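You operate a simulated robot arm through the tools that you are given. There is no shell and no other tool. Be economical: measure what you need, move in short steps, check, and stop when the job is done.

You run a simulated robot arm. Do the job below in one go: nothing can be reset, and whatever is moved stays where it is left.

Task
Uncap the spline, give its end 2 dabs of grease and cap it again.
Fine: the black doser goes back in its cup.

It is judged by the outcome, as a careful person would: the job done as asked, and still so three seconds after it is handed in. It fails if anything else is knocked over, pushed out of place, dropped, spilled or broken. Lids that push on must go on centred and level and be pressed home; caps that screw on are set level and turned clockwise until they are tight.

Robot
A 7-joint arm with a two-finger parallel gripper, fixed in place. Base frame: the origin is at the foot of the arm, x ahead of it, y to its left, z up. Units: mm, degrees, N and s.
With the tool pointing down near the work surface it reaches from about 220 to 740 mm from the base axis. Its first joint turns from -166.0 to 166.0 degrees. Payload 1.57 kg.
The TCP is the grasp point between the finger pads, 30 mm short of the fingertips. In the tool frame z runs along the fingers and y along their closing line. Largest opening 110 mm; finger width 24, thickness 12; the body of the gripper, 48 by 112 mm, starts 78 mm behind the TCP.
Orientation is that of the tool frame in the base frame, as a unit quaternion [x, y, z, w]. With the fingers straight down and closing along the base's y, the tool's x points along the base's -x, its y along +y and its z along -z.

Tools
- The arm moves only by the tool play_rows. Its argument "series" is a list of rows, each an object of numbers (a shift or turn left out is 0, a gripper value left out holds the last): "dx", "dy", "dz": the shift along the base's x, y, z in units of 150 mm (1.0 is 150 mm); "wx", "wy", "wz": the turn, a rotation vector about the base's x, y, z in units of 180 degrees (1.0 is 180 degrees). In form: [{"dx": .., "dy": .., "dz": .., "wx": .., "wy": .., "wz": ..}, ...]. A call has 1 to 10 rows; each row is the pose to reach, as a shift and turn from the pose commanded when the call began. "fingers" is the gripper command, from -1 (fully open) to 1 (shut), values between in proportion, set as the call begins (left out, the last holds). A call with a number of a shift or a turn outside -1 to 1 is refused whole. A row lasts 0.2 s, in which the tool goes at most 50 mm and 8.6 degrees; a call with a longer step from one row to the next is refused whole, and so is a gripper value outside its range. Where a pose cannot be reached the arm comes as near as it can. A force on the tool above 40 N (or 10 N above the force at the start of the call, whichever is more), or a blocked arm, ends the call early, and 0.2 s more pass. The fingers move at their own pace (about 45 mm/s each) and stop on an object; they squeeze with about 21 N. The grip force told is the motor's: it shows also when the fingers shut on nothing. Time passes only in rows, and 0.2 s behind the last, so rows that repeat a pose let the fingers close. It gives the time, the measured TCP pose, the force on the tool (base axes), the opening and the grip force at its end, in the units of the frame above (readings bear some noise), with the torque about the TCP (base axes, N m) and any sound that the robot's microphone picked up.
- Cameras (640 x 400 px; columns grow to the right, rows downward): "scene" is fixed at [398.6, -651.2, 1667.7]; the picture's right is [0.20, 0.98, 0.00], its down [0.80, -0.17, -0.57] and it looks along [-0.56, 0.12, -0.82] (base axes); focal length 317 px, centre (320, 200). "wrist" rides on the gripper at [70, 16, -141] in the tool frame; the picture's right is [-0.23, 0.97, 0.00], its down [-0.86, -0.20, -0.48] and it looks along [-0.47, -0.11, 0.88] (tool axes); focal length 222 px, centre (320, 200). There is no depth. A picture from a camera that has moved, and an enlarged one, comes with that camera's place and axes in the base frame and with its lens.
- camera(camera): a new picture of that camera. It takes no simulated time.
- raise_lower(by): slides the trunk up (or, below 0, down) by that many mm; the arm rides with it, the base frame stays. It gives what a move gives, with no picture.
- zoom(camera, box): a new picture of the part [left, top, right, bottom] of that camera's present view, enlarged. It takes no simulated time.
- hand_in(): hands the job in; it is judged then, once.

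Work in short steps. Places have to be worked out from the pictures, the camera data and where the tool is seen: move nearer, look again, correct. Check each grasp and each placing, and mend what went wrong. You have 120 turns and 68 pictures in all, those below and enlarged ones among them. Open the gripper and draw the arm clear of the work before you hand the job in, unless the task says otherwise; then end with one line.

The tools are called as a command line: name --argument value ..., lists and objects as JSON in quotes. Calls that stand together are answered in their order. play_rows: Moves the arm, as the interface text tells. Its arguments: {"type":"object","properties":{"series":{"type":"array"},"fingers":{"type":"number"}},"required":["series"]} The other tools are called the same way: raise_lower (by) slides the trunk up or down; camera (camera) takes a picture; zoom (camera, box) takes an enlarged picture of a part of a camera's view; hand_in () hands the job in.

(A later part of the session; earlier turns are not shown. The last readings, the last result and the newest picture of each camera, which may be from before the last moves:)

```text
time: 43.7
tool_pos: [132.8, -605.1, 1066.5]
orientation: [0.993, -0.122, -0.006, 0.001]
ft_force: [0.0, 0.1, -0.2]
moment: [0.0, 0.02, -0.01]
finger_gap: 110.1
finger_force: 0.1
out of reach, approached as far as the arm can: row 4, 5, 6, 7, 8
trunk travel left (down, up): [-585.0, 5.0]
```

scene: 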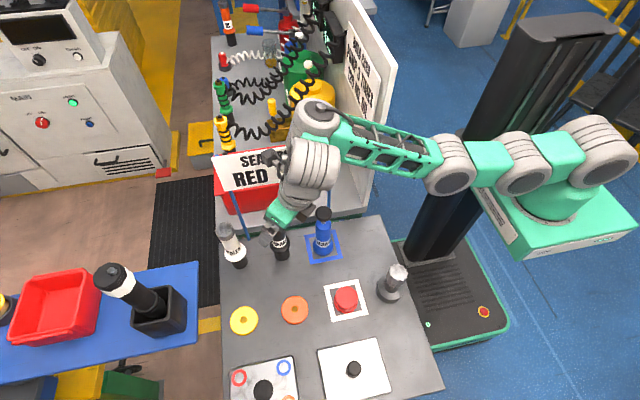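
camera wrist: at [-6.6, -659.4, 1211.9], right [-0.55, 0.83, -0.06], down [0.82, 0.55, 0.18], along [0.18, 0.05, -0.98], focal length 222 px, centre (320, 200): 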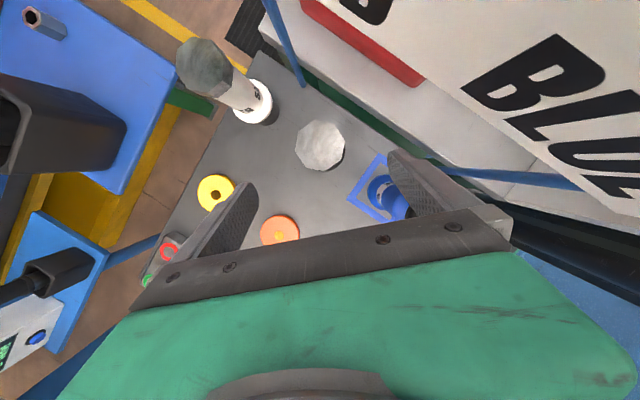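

Yaw limit is near here; 145° suffices (camera away from the sign). I back off the yaw and move toward (50,-665).

play_rows --series '[{"wz": -0.04}, {"wz": -0.08, "dx": -0.1, "dy": -0.05}, {"wz": -0.117, "dx": -0.25, "dy": -0.15}, {"wz": -0.117, "dx": -0.4, "dy": -0.25}, {"wz": -0.117, "dx": -0.5, "dy": -0.37}, {"wz": -0.117, "dx": -0.55, "dy": -0.4}, {"wz": -0.117, "dx": -0.55, "dy": -0.4}]'

camera --camera "wrist"

zoom --camera "scene" --box '[200, 90, 400, 290]'

```text
time: 45.3
tool_pos: [60.0, -627.7, 1062.2]
orientation: [0.953, -0.301, -0.007, 0.001]
ft_force: [-0.1, -0.5, -0.2]
moment: [0.03, -0.01, 0.02]
finger_gap: 110.0
finger_force: 0.0
out of reach, approached as far as the arm can: row 4, 5, 6, 7
trunk travel left (down, up): [-585.0, 5.0]
```

```text
29 pictures are left
camera wrist: at [110.2, -682.9, 1203.6], right [-0.75, -0.67, 0.01], down [-0.58, 0.65, 0.49], along [-0.33, 0.36, -0.87], focal length 222 px, centre (320, 200)
```

wrist: 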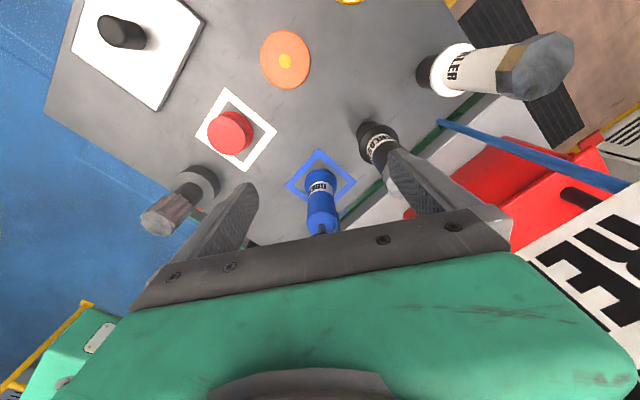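

```text
2.00 times, centred on (300, 190) of scene
camera zoom: at [398.6, -651.2, 1667.7], right [0.2, 0.98, 0.0], down [0.8, -0.17, -0.57], along [-0.56, 0.12, -0.82], focal length 634 px, centre (360, 220)
```

zoom: 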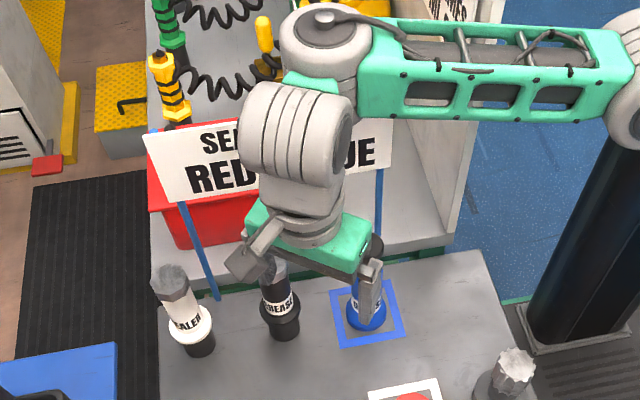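

The wrist joint limit bites again at this yaw. I'll use 90° yaw (closing along x, camera toward -y) with the fingers opened only to 70 mm; body then clears the sign by about 20 mm.

play_rows --series '[{"wz": -0.044}, {"wz": -0.088}, {"wz": -0.132}, {"wz": -0.176}, {"wz": -0.22}, {"wz": -0.264}, {"wz": -0.306}, {"wz": -0.306}]' --fingers -0.273

play_rows --series '[{"dy": -0.15}, {"dy": -0.307}, {"dy": -0.307}]'

camera --camera "wrist"

```text
time: 47.1
tool_pos: [60.6, -628.8, 1064.2]
orientation: [-0.705, 0.709, 0.005, 0.003]
ft_force: [0.7, -0.1, -0.2]
moment: [0.01, 0.05, -0.02]
finger_gap: 69.9
finger_force: 0.1
trunk travel left (down, up): [-585.0, 5.0]
```

```text
time: 47.9
tool_pos: [60.4, -670.6, 1064.6]
orientation: [-0.707, 0.707, 0.007, 0.003]
ft_force: [-0.2, -0.4, -0.3]
moment: [-0.02, -0.01, 0.02]
finger_gap: 70.3
finger_force: 0.1
out of reach, approached as far as the arm can: row 2
trunk travel left (down, up): [-585.0, 5.0]
```

```text
27 pictures are left
camera wrist: at [44.4, -743.5, 1205.5], right [-0.97, 0.23, 0.01], down [0.2, 0.85, 0.49], along [0.11, 0.48, -0.87], focal length 222 px, centre (320, 200)
```

wrist: 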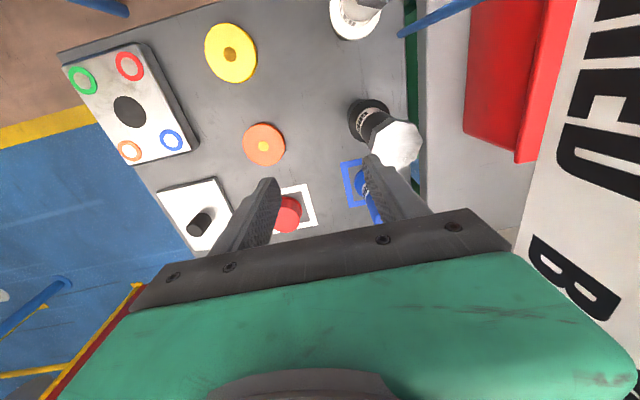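

Reach is fine here. Doser top now reads about (-4,-677). I move over it at this height in small steps, watching force.

play_rows --series '[{"dx": -0.12, "dz": 0.02}, {"dx": -0.24, "dy": -0.02, "dz": 0.02}, {"dx": -0.34, "dy": -0.035, "dz": 0.02}, {"dx": -0.433, "dy": -0.035, "dz": 0.02}, {"dx": -0.433, "dy": -0.035, "dz": 0.02}]'

camera --camera "wrist"

zoom --camera "scene" --box '[200, 110, 360, 270]'

```text
time: 49.1
tool_pos: [1.4, -667.9, 1063.7]
orientation: [-0.706, 0.708, 0.006, 0.002]
ft_force: [0.0, -0.2, 0.1]
moment: [-0.02, 0.02, 0.0]
finger_gap: 70.1
finger_force: 0.0
out of reach, approached as far as the arm can: row 1, 2, 3, 4, 5
trunk travel left (down, up): [-585.0, 5.0]
```

```text
26 pictures are left
camera wrist: at [-13.5, -739.4, 1204.9], right [-0.97, 0.23, 0.01], down [0.2, 0.85, 0.49], along [0.11, 0.48, -0.87], focal length 222 px, centre (320, 200)
```

wrist: 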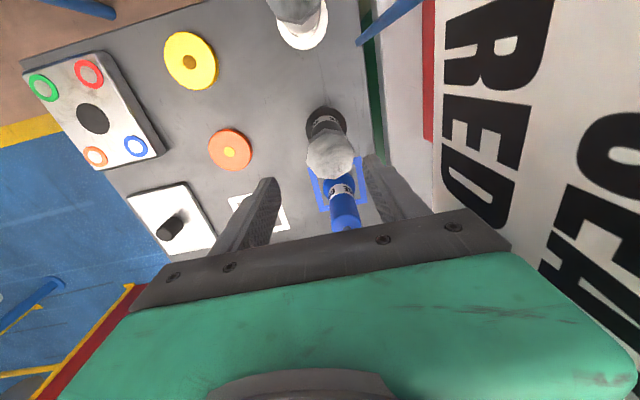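

```text
2.50 times, centred on (280, 190) of scene
camera zoom: at [398.6, -651.2, 1667.7], right [0.2, 0.98, 0.0], down [0.8, -0.17, -0.57], along [-0.56, 0.12, -0.82], focal length 792 px, centre (420, 225)
```

zoom: 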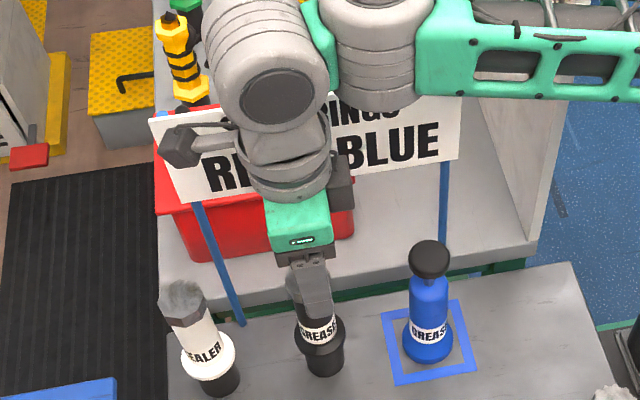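

Doser top is at about (-7,-680); I'm at (1,-668). I shift x and go down 60 mm with the fingers straddling it (more reach lower down), then try y.

play_rows --series '[{"dx": -0.056}, {"dx": -0.056, "dz": -0.1}, {"dx": -0.056, "dz": -0.2, "dy": -0.02}, {"dx": -0.056, "dz": -0.3, "dy": -0.04}, {"dx": -0.056, "dz": -0.4, "dy": -0.08}, {"dx": -0.056, "dz": -0.4, "dy": -0.08}]'

camera --camera "wrist"

```text
time: 50.5
tool_pos: [-6.8, -677.2, 1006.2]
orientation: [-0.707, 0.707, 0.007, 0.003]
ft_force: [-0.1, -0.1, -0.2]
moment: [0.0, 0.04, 0.0]
finger_gap: 70.3
finger_force: 0.0
trunk travel left (down, up): [-585.0, 5.0]
```

```text
24 pictures are left
camera wrist: at [-22.0, -749.4, 1147.5], right [-0.97, 0.23, 0.01], down [0.2, 0.85, 0.49], along [0.11, 0.48, -0.87], focal length 222 px, centre (320, 200)
```

wrist: 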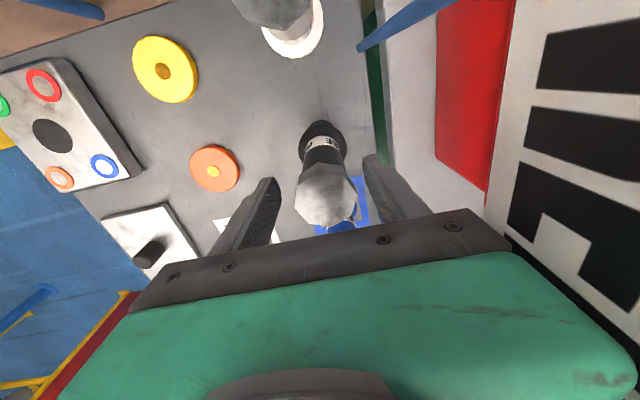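

In reach and aligned: doser axis about (-10,-676). I shift 3 mm in x and descend to z 958 in small steps.

play_rows --series '[{"dx": -0.02}, {"dx": -0.02, "dz": -0.1}, {"dx": -0.02, "dz": -0.2}, {"dx": -0.02, "dz": -0.32}, {"dx": -0.02, "dz": -0.32}]'

camera --camera "wrist"

zoom --camera "scene" --box '[220, 170, 340, 270]'

```text
time: 51.7
tool_pos: [-8.3, -678.8, 958.2]
orientation: [-0.706, 0.708, 0.006, 0.003]
ft_force: [0.2, 0.2, 1.0]
moment: [-0.02, -0.01, 0.01]
finger_gap: 69.9
finger_force: 0.0
out of reach, approached as far as the arm can: row 1
trunk travel left (down, up): [-585.0, 5.0]
```

```text
23 pictures are left
camera wrist: at [-24.3, -750.2, 1098.9], right [-0.97, 0.23, 0.01], down [0.2, 0.85, 0.49], along [0.11, 0.48, -0.87], focal length 222 px, centre (320, 200)
```

wrist: 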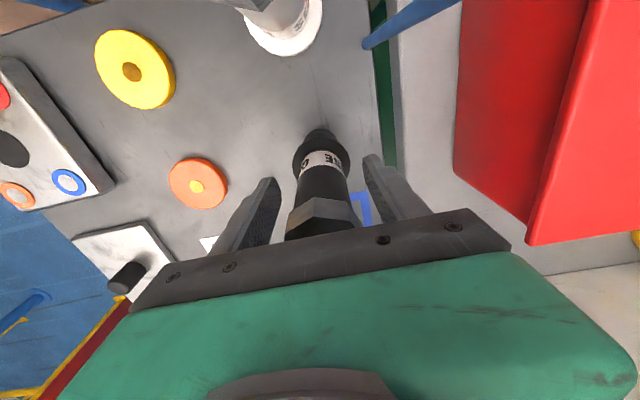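

```text
4.00 times, centred on (280, 220) of scene
camera zoom: at [398.6, -651.2, 1667.7], right [0.2, 0.98, 0.0], down [0.8, -0.17, -0.57], along [-0.56, 0.12, -0.82], focal length 1267 px, centre (480, 120)
```

zoom: 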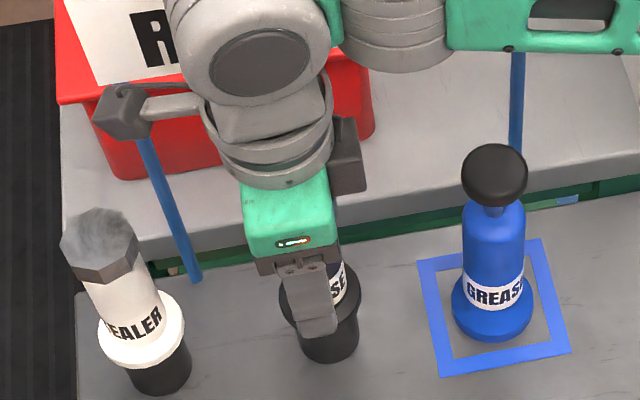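

Doser body sits between the fingers with the tips just above the collar. Closing.

play_rows --series '[{"dz": 0}, {"dz": 0}, {"dz": 0}, {"dz": 0}, {"dz": 0}]' --fingers 1

zoom --camera "wrist" --box '[240, 90, 420, 240]'

```text
time: 52.9
tool_pos: [-8.4, -677.7, 959.3]
orientation: [-0.706, 0.708, 0.005, 0.003]
ft_force: [-0.8, 0.7, -0.3]
moment: [-0.02, 0.03, 0.01]
finger_gap: 43.4
finger_force: 21.3
trunk travel left (down, up): [-585.0, 5.0]
```

```text
2.67 times, centred on (330, 165) of wrist
camera zoom: at [-24.5, -750.2, 1099.2], right [-0.97, 0.23, 0.01], down [0.2, 0.85, 0.49], along [0.11, 0.48, -0.87], focal length 592 px, centre (293, 293)
```

zoom: 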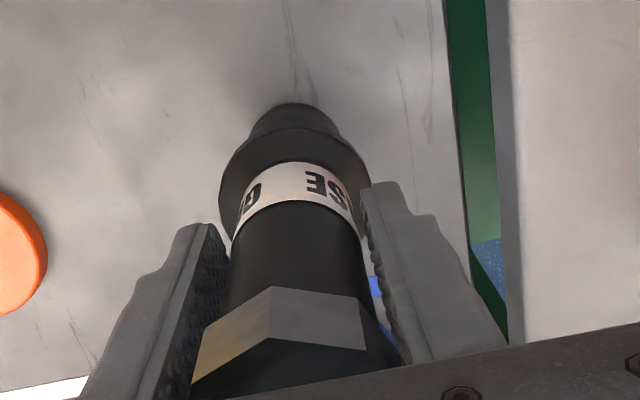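

Firm grip (43 mm, 21 N). I lift straight up in small steps.

play_rows --series '[{"dz": 0.06}, {"dz": 0.12}, {"dz": 0.18}, {"dz": 0.24}, {"dz": 0.31}, {"dz": 0.31}]'

zoom --camera "scene" --box '[220, 170, 340, 270]'

```text
time: 54.3
tool_pos: [-10.1, -677.3, 1003.1]
orientation: [-0.706, 0.708, 0.006, 0.003]
ft_force: [0.1, 0.2, -1.8]
moment: [0.0, 0.0, -0.01]
finger_gap: 43.6
finger_force: 20.7
trunk travel left (down, up): [-585.0, 5.0]
```

```text
4.00 times, centred on (280, 220) of scene
camera zoom: at [398.6, -651.2, 1667.7], right [0.2, 0.98, 0.0], down [0.8, -0.17, -0.57], along [-0.56, 0.12, -0.82], focal length 1267 px, centre (480, 120)
```

zoom: 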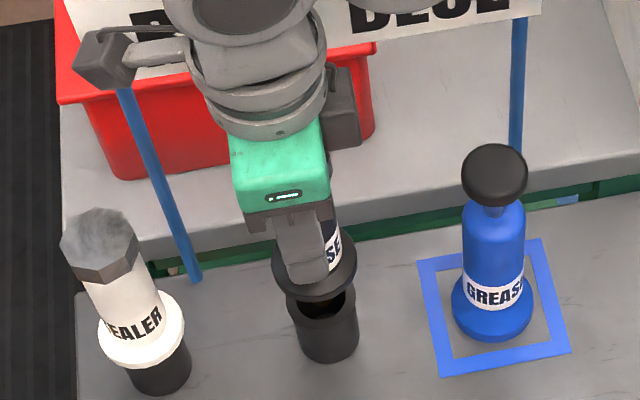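

It's rising cleanly out of the cup. Continue another 25 mm.

play_rows --series '[{"dz": 0.05}, {"dz": 0.1}, {"dz": 0.16}, {"dz": 0.16}]'

zoom --camera "scene" --box '[240, 200, 320, 270]'

```text
time: 55.3
tool_pos: [-8.4, -673.6, 1029.2]
orientation: [-0.707, 0.708, 0.006, 0.003]
ft_force: [-0.8, 0.3, -1.4]
moment: [-0.01, 0.01, 0.01]
finger_gap: 43.1
finger_force: 20.9
out of reach, approached as far as the arm can: row 1, 2, 3, 4
trunk travel left (down, up): [-585.0, 5.0]
```

```text
5.71 times, centred on (280, 235) of scene
camera zoom: at [398.6, -651.2, 1667.7], right [0.2, 0.98, 0.0], down [0.8, -0.17, -0.57], along [-0.56, 0.12, -0.82], focal length 1810 px, centre (549, 0)
```

zoom: 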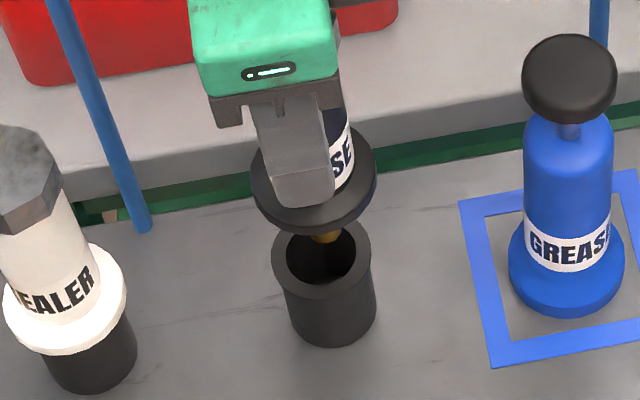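

The brass nose is nearly out with free room in the cup. I lift further, letting y ease in slightly.

play_rows --series '[{"dz": 0.06, "dy": 0.005}, {"dz": 0.12, "dy": 0.015}, {"dz": 0.18, "dy": 0.035}, {"dz": 0.26, "dy": 0.06}, {"dz": 0.26, "dy": 0.06}]'

zoom --camera "scene" --box '[240, 190, 320, 260]'

```text
time: 56.5
tool_pos: [-8.7, -664.8, 1066.6]
orientation: [-0.706, 0.708, 0.008, 0.003]
ft_force: [0.2, 1.4, -1.4]
moment: [-0.04, 0.01, 0.01]
finger_gap: 43.3
finger_force: 21.1
trunk travel left (down, up): [-585.0, 5.0]
```

```text
5.71 times, centred on (280, 225) of scene
camera zoom: at [398.6, -651.2, 1667.7], right [0.2, 0.98, 0.0], down [0.8, -0.17, -0.57], along [-0.56, 0.12, -0.82], focal length 1810 px, centre (549, 57)
```

zoom: 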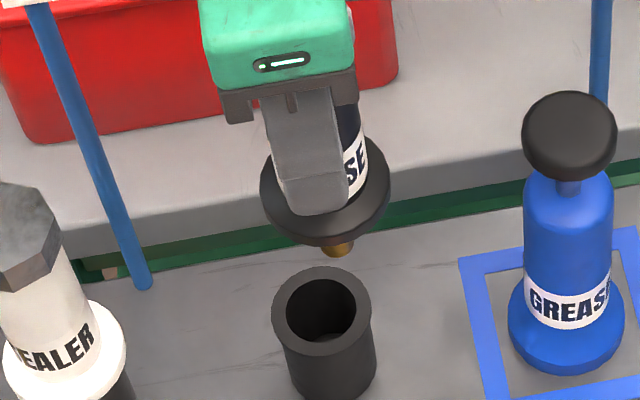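

The doser is out; its nose tip is about 124 mm below the TCP. I move +x away from the sign first, then up.

play_rows --series '[{"dx": 0.2, "dy": 0.03}, {"dx": 0.45, "dy": 0.08}, {"dx": 0.73, "dy": 0.15}, {"dx": 0.8, "dy": 0.3, "dz": 0.1}, {"dx": 0.9, "dy": 0.5, "dz": 0.25}, {"dx": 1.0, "dy": 0.7, "dz": 0.4}, {"dx": 1.0, "dy": 0.95, "dz": 0.4}, {"dx": 1.0, "dy": 1.0, "dz": 0.4}]'

```text
time: 58.3
tool_pos: [140.1, -515.2, 1128.0]
orientation: [0.707, -0.707, -0.006, -0.003]
ft_force: [0.2, -0.3, -1.6]
moment: [0.03, -0.02, 0.02]
finger_gap: 43.2
finger_force: 20.6
trunk travel left (down, up): [-585.0, 5.0]
```

Good. Now over the spline at (154,-409), keeping z 1128.

play_rows --series '[{"dx": 0.05, "dy": 0.25}, {"dx": 0.093, "dy": 0.5}, {"dx": 0.093, "dy": 0.703}, {"dx": 0.093, "dy": 0.703}, {"dx": 0.093, "dy": 0.703}]'

zoom --camera "scene" --box '[330, 200, 450, 310]'

zoom --camera "wrist" --box '[200, 40, 440, 240]'

```text
time: 59.5
tool_pos: [155.4, -408.0, 1126.6]
orientation: [-0.707, 0.707, 0.007, 0.003]
ft_force: [0.0, -0.3, -1.0]
moment: [0.02, 0.01, 0.01]
finger_gap: 43.4
finger_force: 20.6
trunk travel left (down, up): [-585.0, 5.0]
```

```text
3.64 times, centred on (390, 255) of scene
camera zoom: at [398.6, -651.2, 1667.7], right [0.2, 0.98, 0.0], down [0.8, -0.17, -0.57], along [-0.56, 0.12, -0.82], focal length 1152 px, centre (66, 0)
```

zoom: 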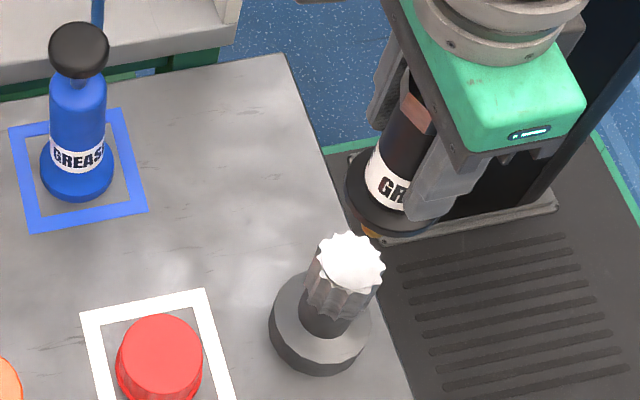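

```text
2.00 times, centred on (320, 140) of wrist
camera zoom: at [140.0, -481.6, 1267.0], right [-0.97, 0.23, 0.01], down [0.2, 0.85, 0.49], along [0.11, 0.48, -0.87], focal length 444 px, centre (320, 320)
```

zoom: 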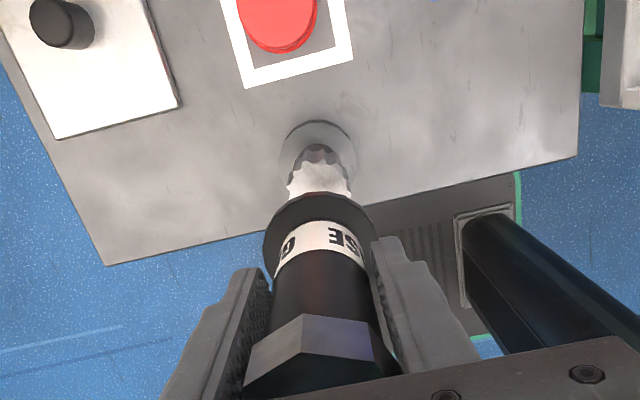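

Nose is aligned over the spline end (tip about z 1005, spline top about z 960). I lower to just above contact.

play_rows --series '[{"dx": -0.007, "dy": -0.008, "dz": -0.08}, {"dx": -0.007, "dy": -0.008, "dz": -0.16}, {"dx": -0.007, "dy": -0.008, "dz": -0.22}, {"dx": -0.007, "dy": -0.008, "dz": -0.24}]'

zoom --camera "scene" --box '[350, 220, 430, 290]'

```text
time: 60.5
tool_pos: [155.8, -422.1, 1101.5]
orientation: [-0.707, 0.708, 0.007, 0.004]
ft_force: [-0.6, -0.4, -0.6]
moment: [0.02, -0.05, -0.01]
finger_gap: 43.1
finger_force: 21.1
out of reach, approached as far as the arm can: row 2, 3, 4
trunk travel left (down, up): [-585.0, 5.0]
```

```text
5.71 times, centred on (390, 255) of scene
camera zoom: at [398.6, -651.2, 1667.7], right [0.2, 0.98, 0.0], down [0.8, -0.17, -0.57], along [-0.56, 0.12, -0.82], focal length 1810 px, centre (-80, -114)
```

zoom: 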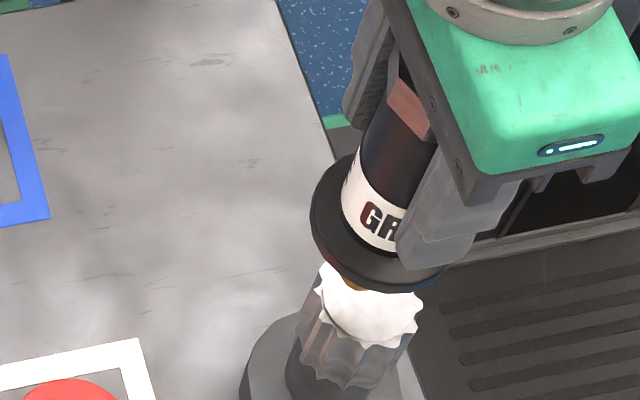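

The trunk is too high for this closer spot. I raise the arm 80 mm, then lower the trunk by 100 in a safe way.

play_rows --series '[{"dz": 0.2}, {"dz": 0.4, "dy": 0.05}, {"dz": 0.6, "dy": 0.08}, {"dz": 0.8, "dy": 0.08}, {"dz": 0.8, "dy": 0.08}]'

raise_lower --by -100

```text
time: 61.7
tool_pos: [153.5, -396.5, 1211.7]
orientation: [-0.707, 0.708, 0.006, 0.003]
ft_force: [0.6, -0.3, -1.7]
moment: [0.03, 0.01, 0.0]
finger_gap: 43.2
finger_force: 20.7
trunk travel left (down, up): [-585.0, 5.0]
```

```text
time: 63.0
tool_pos: [154.1, -396.2, 1111.9]
orientation: [-0.707, 0.707, 0.006, 0.002]
ft_force: [0.2, 0.7, -1.7]
moment: [-0.01, -0.04, -0.01]
finger_gap: 43.2
finger_force: 20.3
trunk travel left (down, up): [-485.0, 105.0]
```

Now at (154,-396,1112). I correct y to -409.5 and lower to z 1092.

play_rows --series '[{"dy": -0.05}, {"dy": -0.089}, {"dy": -0.089, "dz": -0.07}, {"dy": -0.089, "dz": -0.13}, {"dy": -0.089, "dz": -0.13}]'

zoom --camera "scene" --box '[350, 220, 430, 290]'

```text
time: 64.2
tool_pos: [154.9, -409.6, 1090.8]
orientation: [-0.707, 0.707, 0.006, 0.003]
ft_force: [0.2, -0.2, -2.5]
moment: [-0.01, 0.01, 0.01]
finger_gap: 43.3
finger_force: 21.2
trunk travel left (down, up): [-485.0, 105.0]
```

```text
5.71 times, centred on (390, 255) of scene
camera zoom: at [398.6, -651.2, 1667.7], right [0.2, 0.98, 0.0], down [0.8, -0.17, -0.57], along [-0.56, 0.12, -0.82], focal length 1810 px, centre (-80, -114)
```

zoom: 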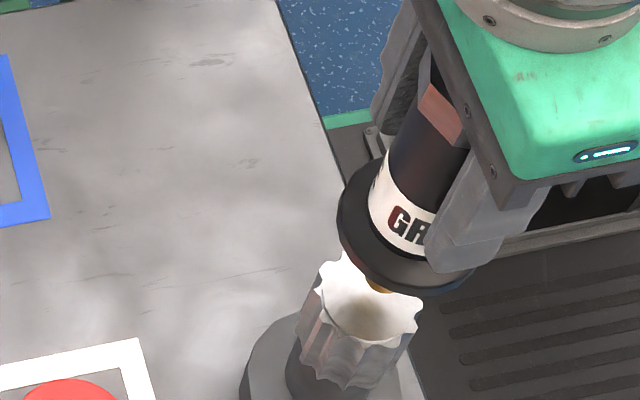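

Nose is centred above the spline end, about 10–15 mm up. I press down slowly, listening for a dab.

play_rows --series '[{"dz": -0.015}, {"dz": -0.03}, {"dz": -0.045}, {"dz": -0.06}, {"dz": -0.07}, {"dz": -0.08}]'

```text
time: 65.6
tool_pos: [154.5, -409.8, 1079.8]
orientation: [-0.707, 0.707, 0.007, 0.003]
ft_force: [0.6, 0.5, -1.5]
moment: [0.04, -0.05, 0.06]
finger_gap: 43.5
finger_force: 21.1
trunk travel left (down, up): [-485.0, 105.0]
```

No contact yet at z 1080; continue in 1 mm steps.

play_rows --series '[{"dz": -0.01}, {"dz": -0.02}, {"dz": -0.03}, {"dz": -0.04}, {"dz": -0.04}]'

```text
time: 66.8
tool_pos: [152.5, -410.7, 1073.5]
orientation: [-0.706, 0.708, 0.006, 0.002]
ft_force: [-0.4, 0.3, -1.8]
moment: [-0.05, 0.01, 0.02]
finger_gap: 43.3
finger_force: 21.1
trunk travel left (down, up): [-485.0, 105.0]
```

Still free; check visually before pressing further.

zoom --camera "scene" --box '[350, 220, 430, 290]'

```text
5.71 times, centred on (390, 255) of scene
camera zoom: at [398.6, -651.2, 1667.7], right [0.2, 0.98, 0.0], down [0.8, -0.17, -0.57], along [-0.56, 0.12, -0.82], focal length 1810 px, centre (-80, -114)
```

zoom: 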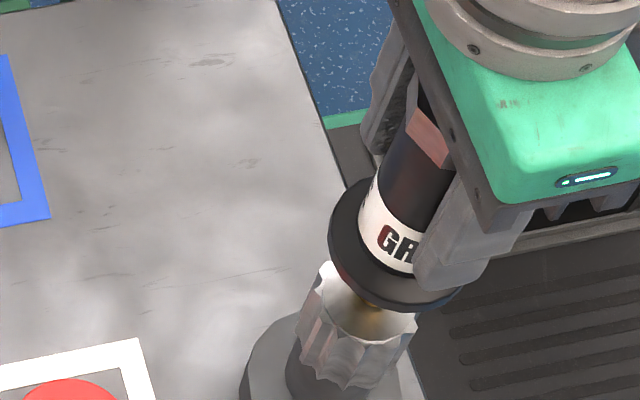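

The nose is about touching (its reflection shows on the end face). Continue down in 1 mm steps.

play_rows --series '[{"dz": -0.008}, {"dz": -0.015}, {"dz": -0.022}, {"dz": -0.03}, {"dz": -0.03}]'

```text
time: 68.0
tool_pos: [153.3, -409.1, 1070.5]
orientation: [-0.707, 0.707, 0.006, 0.002]
ft_force: [0.7, -0.5, 0.5]
moment: [-0.08, -0.09, -0.02]
finger_gap: 43.4
finger_force: 20.5
trunk travel left (down, up): [-485.0, 105.0]
```

Force is just starting to change (weight going to zero): contact at about z 1070. I press a bit further.

play_rows --series '[{"dz": -0.007}, {"dz": -0.014}, {"dz": -0.02}, {"dz": -0.02}]'

```text
time: 69.0
tool_pos: [154.6, -408.4, 1066.7]
orientation: [-0.706, 0.708, 0.005, 0.003]
ft_force: [-0.2, -1.2, 1.6]
moment: [-0.1, 0.0, 0.0]
finger_gap: 43.3
finger_force: 20.7
trunk travel left (down, up): [-485.0, 105.0]
```

A soft spring is compressing (about 3 N). Continue pressing slowly.

play_rows --series '[{"dz": -0.007}, {"dz": -0.014}, {"dz": -0.02}, {"dz": -0.027}, {"dz": -0.027}]'

```text
time: 70.2
tool_pos: [154.4, -408.8, 1063.6]
orientation: [-0.707, 0.708, 0.006, 0.002]
ft_force: [-1.4, 0.6, 4.8]
moment: [-0.01, 0.11, 0.02]
finger_gap: 43.2
finger_force: 21.4
trunk travel left (down, up): [-485.0, 105.0]
```

play_rows --series '[{"dz": -0.007}, {"dz": -0.014}, {"dz": -0.02}, {"dz": -0.02}]'

```text
time: 71.2
tool_pos: [155.0, -410.3, 1060.9]
orientation: [-0.707, 0.707, 0.004, 0.003]
ft_force: [-0.3, 0.4, 18.5]
moment: [-0.02, 0.0, -0.01]
finger_gap: 43.4
finger_force: 21.0
trunk travel left (down, up): [-485.0, 105.0]
```

Force jumped to 18.5 N (about end of stroke), no sound reported. I press just a touch more.

play_rows --series '[{"dz": -0.006}, {"dz": -0.01}, {"dz": -0.01}]'

```text
time: 72.0
tool_pos: [154.7, -408.9, 1059.2]
orientation: [-0.706, 0.708, 0.005, 0.002]
ft_force: [-0.7, 0.0, 17.1]
moment: [-0.04, -0.03, -0.01]
finger_gap: 43.3
finger_force: 20.5
trunk travel left (down, up): [-485.0, 105.0]
```

Force didn't grow, so I stop pressing (possible slip), raise 30 mm and look at the end.

play_rows --series '[{"dz": 0.04}, {"dz": 0.1}, {"dz": 0.2}, {"dz": 0.27}, {"dz": 0.27}]'

zoom --camera "scene" --box '[350, 220, 430, 290]'

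```text
time: 73.2
tool_pos: [155.9, -409.6, 1098.4]
orientation: [-0.706, 0.708, 0.007, 0.003]
ft_force: [-1.0, 0.2, -1.5]
moment: [0.0, 0.02, 0.0]
finger_gap: 43.5
finger_force: 21.1
trunk travel left (down, up): [-485.0, 105.0]
```

```text
5.71 times, centred on (390, 255) of scene
camera zoom: at [398.6, -651.2, 1667.7], right [0.2, 0.98, 0.0], down [0.8, -0.17, -0.57], along [-0.56, 0.12, -0.82], focal length 1810 px, centre (-80, -114)
```

zoom: 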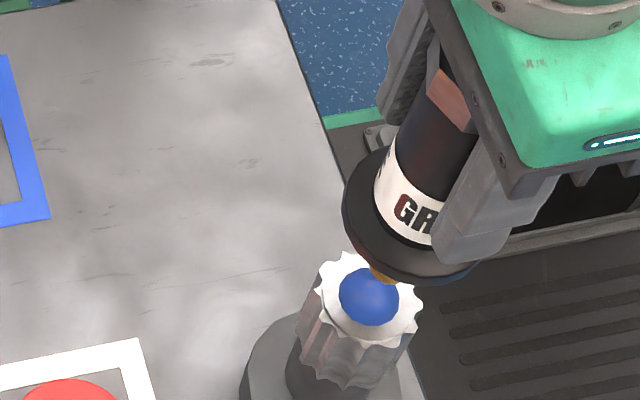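

A clear blue dab is on the spline end. I repeat one press the same way for the second dab.

play_rows --series '[{"dx": -0.005, "dz": -0.08}, {"dx": -0.005, "dz": -0.15}, {"dx": -0.005, "dz": -0.18}, {"dx": -0.005, "dz": -0.2}, {"dx": -0.005, "dz": -0.22}, {"dx": -0.005, "dz": -0.235}, {"dx": -0.005, "dz": -0.248}, {"dx": -0.005, "dz": -0.248}]'

```text
time: 75.0
tool_pos: [154.6, -410.3, 1061.8]
orientation: [-0.707, 0.708, 0.007, 0.002]
ft_force: [-0.5, -0.3, 3.0]
moment: [0.01, 0.04, -0.01]
finger_gap: 43.2
finger_force: 21.0
trunk travel left (down, up): [-485.0, 105.0]
```

Not yet at end of stroke (3 N; the doser slipped up a couple of mm earlier). Continue a little.

play_rows --series '[{"dz": -0.007}, {"dz": -0.014}, {"dz": -0.02}, {"dz": -0.02}]'

```text
time: 76.0
tool_pos: [154.1, -409.8, 1059.2]
orientation: [-0.706, 0.708, 0.005, 0.003]
ft_force: [0.0, -1.3, 13.6]
moment: [-0.12, -0.03, 0.02]
finger_gap: 43.3
finger_force: 20.4
trunk travel left (down, up): [-485.0, 105.0]
```

play_rows --series '[{"dz": -0.007}, {"dz": -0.01}, {"dz": -0.01}]'

play_rows --series '[{"dz": 0.04}, {"dz": 0.1}, {"dz": 0.2}, {"dz": 0.35}, {"dz": 0.4}, {"dz": 0.4}]'

zoom --camera "scene" --box '[350, 220, 430, 290]'

```text
time: 76.8
tool_pos: [153.1, -410.8, 1057.7]
orientation: [-0.707, 0.707, 0.005, 0.002]
ft_force: [0.4, -0.9, 17.5]
moment: [-0.05, -0.04, 0.01]
finger_gap: 43.3
finger_force: 21.0
trunk travel left (down, up): [-485.0, 105.0]
```

```text
time: 78.2
tool_pos: [151.8, -408.5, 1116.8]
orientation: [-0.706, 0.708, 0.007, 0.003]
ft_force: [-1.4, 0.3, -0.8]
moment: [0.0, 0.01, 0.01]
finger_gap: 43.5
finger_force: 20.6
trunk travel left (down, up): [-485.0, 105.0]
```

```text
5.71 times, centred on (390, 255) of scene
camera zoom: at [398.6, -651.2, 1667.7], right [0.2, 0.98, 0.0], down [0.8, -0.17, -0.57], along [-0.56, 0.12, -0.82], focal length 1810 px, centre (-80, -114)
```

zoom: 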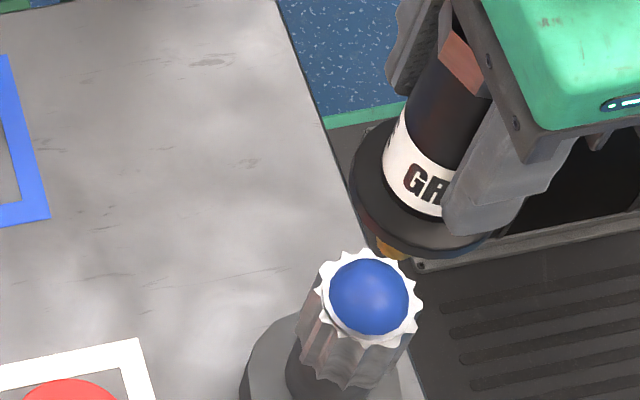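

Two dabs: the blob has grown evenly. Now return the doser: raise the trunk 100 mm again and retrace the path.

raise_lower --by 100

play_rows --series '[{"dy": -0.25, "dz": -0.15}, {"dy": -0.5, "dz": -0.3}, {"dy": -0.75, "dz": -0.45}, {"dx": -0.1, "dy": -0.95, "dz": -0.6}, {"dx": -0.2, "dy": -1.0, "dz": -0.6}, {"dx": -0.3, "dy": -1.0, "dz": -0.6}]'

```text
time: 79.5
tool_pos: [152.4, -408.2, 1216.3]
orientation: [-0.707, 0.707, 0.007, 0.004]
ft_force: [-0.1, 0.2, -1.6]
moment: [0.05, -0.06, 0.03]
finger_gap: 43.6
finger_force: 21.0
trunk travel left (down, up): [-585.0, 5.0]
```

```text
time: 80.9
tool_pos: [106.4, -557.0, 1125.2]
orientation: [-0.706, 0.708, 0.007, 0.002]
ft_force: [0.5, 0.5, -1.9]
moment: [-0.04, -0.03, -0.01]
finger_gap: 43.2
finger_force: 21.0
trunk travel left (down, up): [-585.0, 5.0]
```

Next go out to y≈-658 at x≈100, down to z 1068, then across to the cup.

play_rows --series '[{"dy": -0.25, "dz": -0.1}, {"dy": -0.5, "dz": -0.25}, {"dy": -0.65, "dz": -0.36}, {"dy": -0.67, "dx": -0.2, "dz": -0.38}, {"dy": -0.67, "dx": -0.45, "dz": -0.38}, {"dy": -0.69, "dx": -0.65, "dz": -0.38}, {"dy": -0.7, "dx": -0.766, "dz": -0.38}, {"dy": -0.7, "dx": -0.766, "dz": -0.38}]'

```text
time: 82.7
tool_pos: [-5.7, -661.9, 1069.0]
orientation: [-0.707, 0.707, 0.006, 0.003]
ft_force: [-0.6, 1.0, -1.1]
moment: [0.01, -0.01, -0.01]
finger_gap: 43.3
finger_force: 20.5
trunk travel left (down, up): [-585.0, 5.0]
```

Now down to z 1014 while easing y out to -677.5 (nose still above the cup rim).

play_rows --series '[{"dx": -0.012, "dz": -0.1, "dy": -0.02}, {"dx": -0.018, "dz": -0.2, "dy": -0.05}, {"dx": -0.018, "dz": -0.3, "dy": -0.08}, {"dx": -0.018, "dz": -0.367, "dy": -0.104}, {"dx": -0.018, "dz": -0.367, "dy": -0.104}]'

zoom --camera "scene" --box '[240, 200, 320, 270]'

```text
time: 83.9
tool_pos: [-9.3, -675.5, 1013.2]
orientation: [-0.707, 0.707, 0.006, 0.002]
ft_force: [-0.2, -0.5, -1.9]
moment: [-0.01, 0.0, 0.01]
finger_gap: 43.2
finger_force: 20.7
trunk travel left (down, up): [-585.0, 5.0]
```

```text
5.71 times, centred on (280, 235) of scene
camera zoom: at [398.6, -651.2, 1667.7], right [0.2, 0.98, 0.0], down [0.8, -0.17, -0.57], along [-0.56, 0.12, -0.82], focal length 1810 px, centre (549, 0)
```

zoom: 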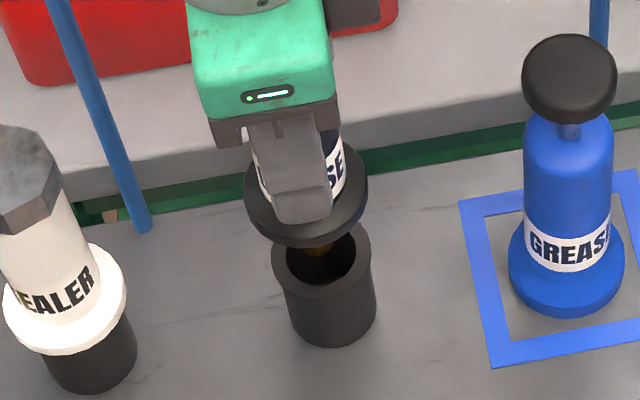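

Nose is lined up with the cup hole. Lower gently into the cup.

play_rows --series '[{"dz": -0.06}, {"dz": -0.12}, {"dz": -0.18}, {"dz": -0.24}, {"dz": -0.29}, {"dz": -0.32}, {"dz": -0.32}]'

```text
time: 85.5
tool_pos: [-9.9, -677.2, 964.9]
orientation: [-0.706, 0.708, 0.006, 0.003]
ft_force: [-0.8, -0.1, -1.3]
moment: [-0.01, -0.02, 0.06]
finger_gap: 43.3
finger_force: 20.9
trunk travel left (down, up): [-585.0, 5.0]
```

play_rows --series '[{"dz": -0.015}, {"dz": -0.03}, {"dz": -0.045}, {"dz": -0.06}, {"dz": -0.06}]'

```text
time: 86.7
tool_pos: [-10.5, -677.9, 956.9]
orientation: [-0.706, 0.708, 0.006, 0.003]
ft_force: [0.1, 0.5, -1.0]
moment: [0.04, -0.02, 0.0]
finger_gap: 43.1
finger_force: 21.7
out of reach, approached as far as the arm can: row 1
trunk travel left (down, up): [-585.0, 5.0]
```

No contact yet; a few more millimetres.

play_rows --series '[{"dz": -0.01}, {"dz": -0.02}, {"dz": -0.03}, {"dz": -0.03}]'

zoom --camera "scene" --box '[240, 200, 320, 270]'

```text
time: 87.7
tool_pos: [-11.6, -677.6, 953.7]
orientation: [-0.706, 0.708, 0.004, 0.002]
ft_force: [1.5, 3.1, 9.1]
moment: [0.32, -0.11, -0.02]
finger_gap: 43.5
finger_force: 20.9
trunk travel left (down, up): [-585.0, 5.0]
```

```text
5.71 times, centred on (280, 235) of scene
camera zoom: at [398.6, -651.2, 1667.7], right [0.2, 0.98, 0.0], down [0.8, -0.17, -0.57], along [-0.56, 0.12, -0.82], focal length 1810 px, centre (549, 0)
```

zoom: 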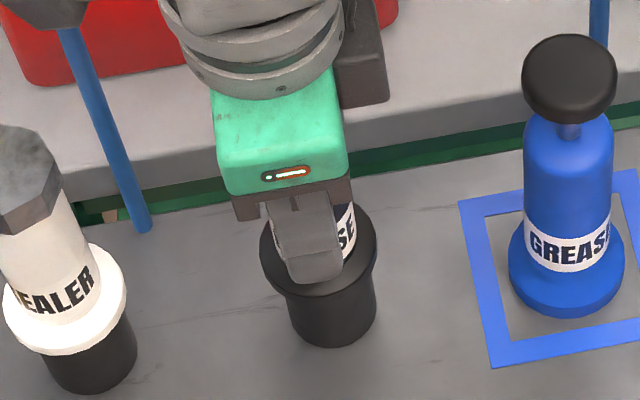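

The doser is seated in its cup (9 N). I open to 70 mm and check.

play_rows --series '[{"dz": 0.004}, {"dz": 0.004}, {"dz": 0.004}, {"dz": 0.004}]' --fingers -0.273

play_rows --series '[{"dz": 0.1}, {"dz": 0.2}, {"dz": 0.35}, {"dz": 0.5, "dy": 0.02}, {"dz": 0.65, "dy": 0.06}, {"dz": 0.75, "dy": 0.08}, {"dz": 0.75, "dy": 0.08}]'

play_rows --series '[{"dx": 0.2}, {"dx": 0.45, "dy": 0.05}, {"dx": 0.75, "dy": 0.1}, {"dx": 0.85, "dy": 0.3, "dz": 0.1}, {"dx": 0.95, "dy": 0.55, "dz": 0.25}, {"dx": 1.0, "dy": 0.75, "dz": 0.25}, {"dx": 1.0, "dy": 0.75, "dz": 0.25}]'

zoom --camera "scene" --box '[200, 160, 440, 340]'

```text
time: 88.7
tool_pos: [-10.8, -678.7, 953.6]
orientation: [-0.706, 0.708, 0.006, 0.003]
ft_force: [-0.8, -0.1, 0.2]
moment: [-0.01, 0.0, 0.0]
finger_gap: 70.3
finger_force: 0.1
trunk travel left (down, up): [-585.0, 5.0]
```

```text
time: 90.3
tool_pos: [-10.5, -665.8, 1063.8]
orientation: [-0.707, 0.708, 0.006, 0.002]
ft_force: [-0.1, -0.3, -0.2]
moment: [0.02, 0.0, 0.02]
finger_gap: 70.0
finger_force: 0.0
trunk travel left (down, up): [-585.0, 5.0]
```

```text
time: 91.9
tool_pos: [136.4, -554.5, 1104.2]
orientation: [-0.707, 0.707, 0.005, 0.003]
ft_force: [0.3, 0.1, 0.5]
moment: [-0.02, 0.03, 0.02]
finger_gap: 70.1
finger_force: 0.1
trunk travel left (down, up): [-585.0, 5.0]
```

```text
2.22 times, centred on (320, 250) of scene
camera zoom: at [398.6, -651.2, 1667.7], right [0.2, 0.98, 0.0], down [0.8, -0.17, -0.57], along [-0.56, 0.12, -0.82], focal length 704 px, centre (320, 89)
```

zoom: 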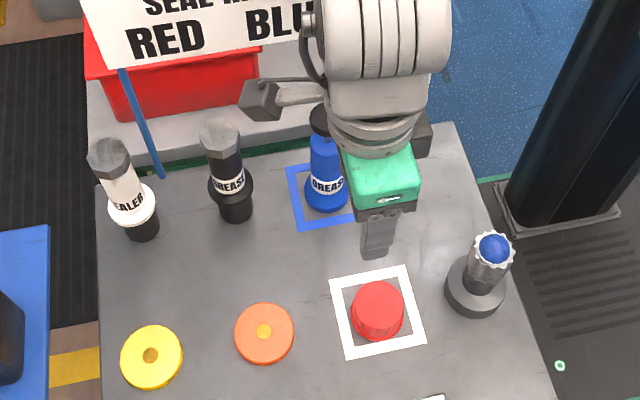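

Doser is upright in its cup; everything else in place. I now turn the hand back to 0° yaw with fingers fully open.

play_rows --series '[{"wz": -0.046, "dz": 0.1}, {"wz": -0.092, "dz": 0.2}, {"wz": -0.138, "dz": 0.3}, {"wz": -0.184, "dz": 0.4}, {"wz": -0.23, "dz": 0.4}, {"wz": -0.276, "dz": 0.4}, {"wz": -0.322, "dz": 0.4}, {"wz": -0.368, "dz": 0.4}, {"wz": -0.414, "dz": 0.4}, {"wz": -0.46, "dz": 0.4}]' --fingers -1

play_rows --series '[{"wz": -0.02, "dy": 0.08, "dx": 0.07}, {"wz": -0.04, "dy": 0.15, "dx": 0.14}, {"wz": -0.04, "dy": 0.15, "dx": 0.14}]'

raise_lower --by -130

```text
time: 94.1
tool_pos: [139.3, -554.5, 1163.6]
orientation: [-0.061, 0.998, 0.002, 0.006]
ft_force: [-0.2, 0.5, 0.8]
moment: [0.02, -0.01, 0.0]
finger_gap: 109.8
finger_force: 0.1
trunk travel left (down, up): [-585.0, 5.0]
```

```text
time: 94.9
tool_pos: [162.3, -531.5, 1163.3]
orientation: [0.002, 1.0, 0.003, 0.006]
ft_force: [-0.9, 0.0, -0.3]
moment: [0.03, -0.04, 0.01]
finger_gap: 109.7
finger_force: 0.2
trunk travel left (down, up): [-585.0, 5.0]
```

```text
time: 96.5
tool_pos: [159.1, -532.3, 1034.7]
orientation: [0.001, 1.0, 0.001, 0.006]
ft_force: [0.6, 0.0, 0.6]
moment: [0.01, 0.01, -0.01]
finger_gap: 110.0
finger_force: 0.1
trunk travel left (down, up): [-455.0, 135.0]
```

Slight residual tilt (0.7°) to correct. I raise 60 mm with the correction and lower the trunk to its earlier working height.

play_rows --series '[{"dz": 0.2, "wy": 0.004, "dx": -0.01}, {"dz": 0.4, "wy": 0.004, "dx": -0.01}, {"dz": 0.4, "wy": 0.004, "dx": -0.01}]'

raise_lower --by -130

camera --camera "wrist"

```text
time: 97.3
tool_pos: [157.5, -529.3, 1093.1]
orientation: [0.001, 1.0, 0.003, 0.001]
ft_force: [0.0, 0.2, 0.1]
moment: [0.04, 0.01, 0.02]
finger_gap: 110.1
finger_force: 0.2
trunk travel left (down, up): [-455.0, 135.0]
```

```text
time: 98.9
tool_pos: [157.2, -530.1, 964.2]
orientation: [0.001, 1.0, 0.001, -0.001]
ft_force: [-0.6, -0.1, 0.5]
moment: [0.01, 0.01, 0.01]
finger_gap: 110.2
finger_force: 0.1
trunk travel left (down, up): [-325.0, 265.0]
```

```text
7 pictures are left
camera wrist: at [88.3, -514.9, 1105.5], right [0.23, 0.97, 0.0], down [0.85, -0.2, 0.48], along [0.47, -0.11, -0.88], focal length 222 px, centre (320, 200)
```

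wrist: 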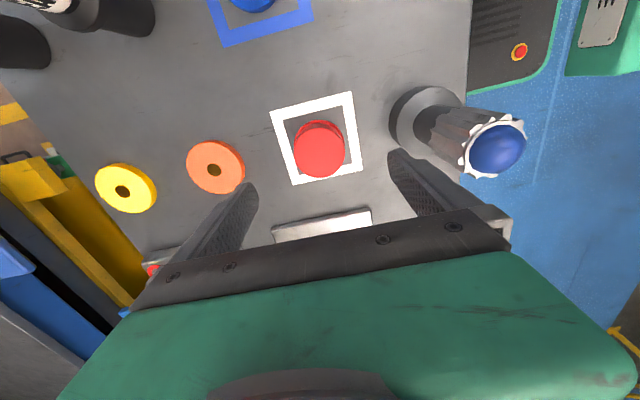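

Aligned with the cap. I descend to z 865 and close.

play_rows --series '[{"dy": -0.008, "dz": -0.2}, {"dy": -0.008, "dz": -0.4}, {"dy": -0.008, "dz": -0.55}, {"dy": -0.008, "dz": -0.63}, {"dy": -0.008, "dz": -0.657}, {"dy": -0.008, "dz": -0.657}]'

play_rows --series '[{"dz": 0}, {"dz": 0}, {"dz": 0}, {"dz": 0}, {"dz": 0}]' --fingers 1

```text
time: 100.3
tool_pos: [159.1, -530.2, 866.0]
orientation: [0.001, 1.0, 0.001, 0.0]
ft_force: [-1.2, -1.0, 0.2]
moment: [0.02, -0.02, 0.01]
finger_gap: 109.9
finger_force: 0.0
trunk travel left (down, up): [-325.0, 265.0]
```

```text
time: 101.5
tool_pos: [159.5, -529.7, 865.9]
orientation: [0.001, 1.0, 0.001, 0.0]
ft_force: [0.0, 0.2, -0.3]
moment: [-0.03, 0.01, 0.02]
finger_gap: 59.1
finger_force: 20.7
trunk travel left (down, up): [-325.0, 265.0]
```

Cap gripped (59 mm). Lift straight up, then carry over the spline at z 1045.

play_rows --series '[{"dz": 0.05}, {"dz": 0.2}, {"dz": 0.4}, {"dz": 0.65}, {"dz": 0.9}, {"dz": 1.0}, {"dz": 1.0}]'

play_rows --series '[{"dz": 0.2}, {"dz": 0.2, "dy": 0.25}, {"dz": 0.2, "dy": 0.5, "dx": -0.02}, {"dz": 0.2, "dy": 0.7, "dx": -0.025}, {"dz": 0.2, "dy": 0.8, "dx": -0.025}, {"dz": 0.2, "dy": 0.8, "dx": -0.025}]'

camera --camera "wrist"

```text
time: 103.1
tool_pos: [160.4, -531.0, 1015.3]
orientation: [0.001, 1.0, 0.004, 0.0]
ft_force: [0.1, -0.6, -0.6]
moment: [0.04, 0.0, -0.01]
finger_gap: 59.0
finger_force: 20.7
trunk travel left (down, up): [-325.0, 265.0]
```

```text
time: 104.5
tool_pos: [156.2, -409.8, 1046.0]
orientation: [0.001, 1.0, 0.003, 0.0]
ft_force: [0.1, 0.1, -0.9]
moment: [-0.02, -0.02, 0.0]
finger_gap: 59.3
finger_force: 21.1
trunk travel left (down, up): [-325.0, 265.0]
```

```text
6 pictures are left
camera wrist: at [86.8, -394.8, 1188.6], right [0.23, 0.97, 0.0], down [0.85, -0.2, 0.48], along [0.47, -0.11, -0.88], focal length 222 px, centre (320, 200)
```

wrist: 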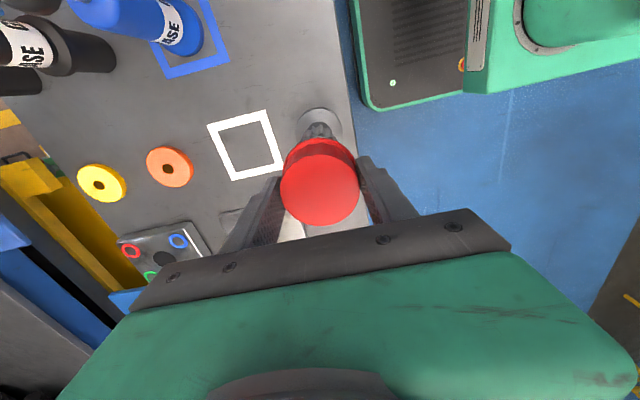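

Cap sits the same in the fingers as when removed. I lower to z 990, at the recorded position (154.5,-409.5).

play_rows --series '[{"dx": -0.01, "dz": -0.1}, {"dx": -0.01, "dz": -0.2}, {"dx": -0.01, "dz": -0.3}, {"dx": -0.01, "dz": -0.37}, {"dx": -0.01, "dz": -0.37}]'

zoom --camera "scene" --box '[350, 220, 430, 300]'

```text
time: 105.7
tool_pos: [152.2, -411.0, 989.8]
orientation: [0.001, 1.0, 0.002, 0.0]
ft_force: [-0.1, -0.3, -0.9]
moment: [0.04, 0.0, 0.02]
finger_gap: 59.0
finger_force: 20.6
trunk travel left (down, up): [-325.0, 265.0]
```

```text
5.00 times, centred on (390, 260) of scene
camera zoom: at [398.6, -651.2, 1667.7], right [0.2, 0.98, 0.0], down [0.8, -0.17, -0.57], along [-0.56, 0.12, -0.82], focal length 1584 px, centre (-30, -100)
```

zoom: 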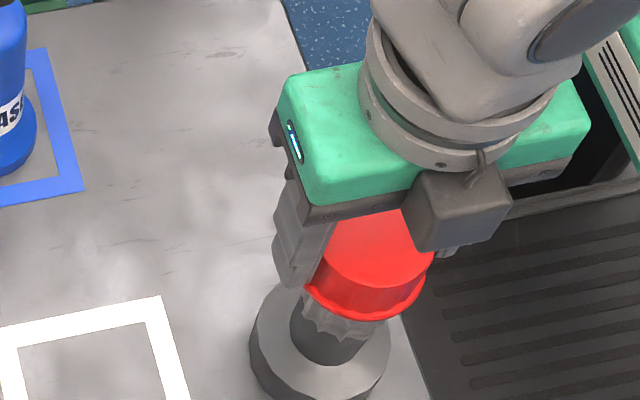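

The cap's skirt is already around the spline with no side force. Lower further with small steps.

play_rows --series '[{"dz": -0.03}, {"dz": -0.06}, {"dz": -0.09}, {"dz": -0.12}, {"dz": -0.12}]'

```text
time: 106.9
tool_pos: [152.8, -410.8, 972.9]
orientation: [0.001, 1.0, 0.002, 0.0]
ft_force: [-1.1, 0.4, -0.6]
moment: [-0.01, -0.03, 0.02]
finger_gap: 59.1
finger_force: 20.7
trunk travel left (down, up): [-325.0, 265.0]
```

play_rows --series '[{"dz": -0.01}, {"dz": -0.02}, {"dz": -0.03}, {"dz": -0.04}, {"dz": -0.04}]'

```text
time: 108.1
tool_pos: [152.3, -410.8, 966.5]
orientation: [0.001, 1.0, 0.002, -0.001]
ft_force: [-0.1, 0.6, -0.2]
moment: [0.0, 0.01, 0.0]
finger_gap: 58.8
finger_force: 20.9
trunk travel left (down, up): [-325.0, 265.0]
```

No contact yet; continue down until it seats.

play_rows --series '[{"dz": -0.01}, {"dz": -0.02}, {"dz": -0.03}, {"dz": -0.03}]'

```text
time: 109.1
tool_pos: [152.2, -411.0, 961.8]
orientation: [0.001, 1.0, 0.0, 0.002]
ft_force: [-1.5, -2.3, 13.8]
moment: [-0.06, -0.03, 0.0]
finger_gap: 59.2
finger_force: 20.9
trunk travel left (down, up): [-325.0, 265.0]
```

Contact: 14 N. I press a little more to push it home.

play_rows --series '[{"dz": -0.01}, {"dz": -0.02}, {"dz": -0.02}]'

zoom --camera "scene" --box '[350, 220, 430, 300]'

```text
time: 109.9
tool_pos: [151.7, -410.1, 957.8]
orientation: [0.001, 1.0, 0.002, 0.0]
ft_force: [0.6, 0.7, 14.3]
moment: [0.02, 0.02, 0.01]
finger_gap: 59.6
finger_force: 20.9
trunk travel left (down, up): [-325.0, 265.0]
```

```text
5.00 times, centred on (390, 260) of scene
camera zoom: at [398.6, -651.2, 1667.7], right [0.2, 0.98, 0.0], down [0.8, -0.17, -0.57], along [-0.56, 0.12, -0.82], focal length 1584 px, centre (-30, -100)
```

zoom: 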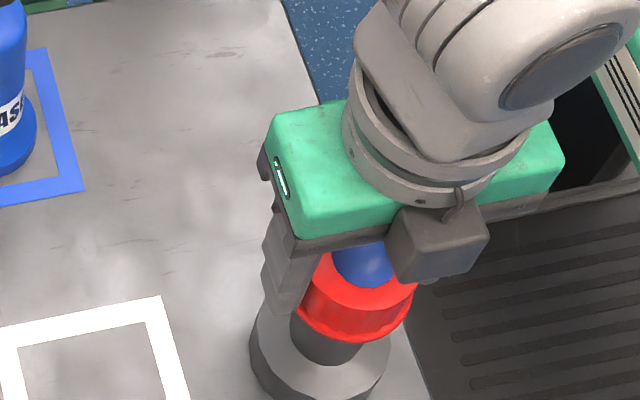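

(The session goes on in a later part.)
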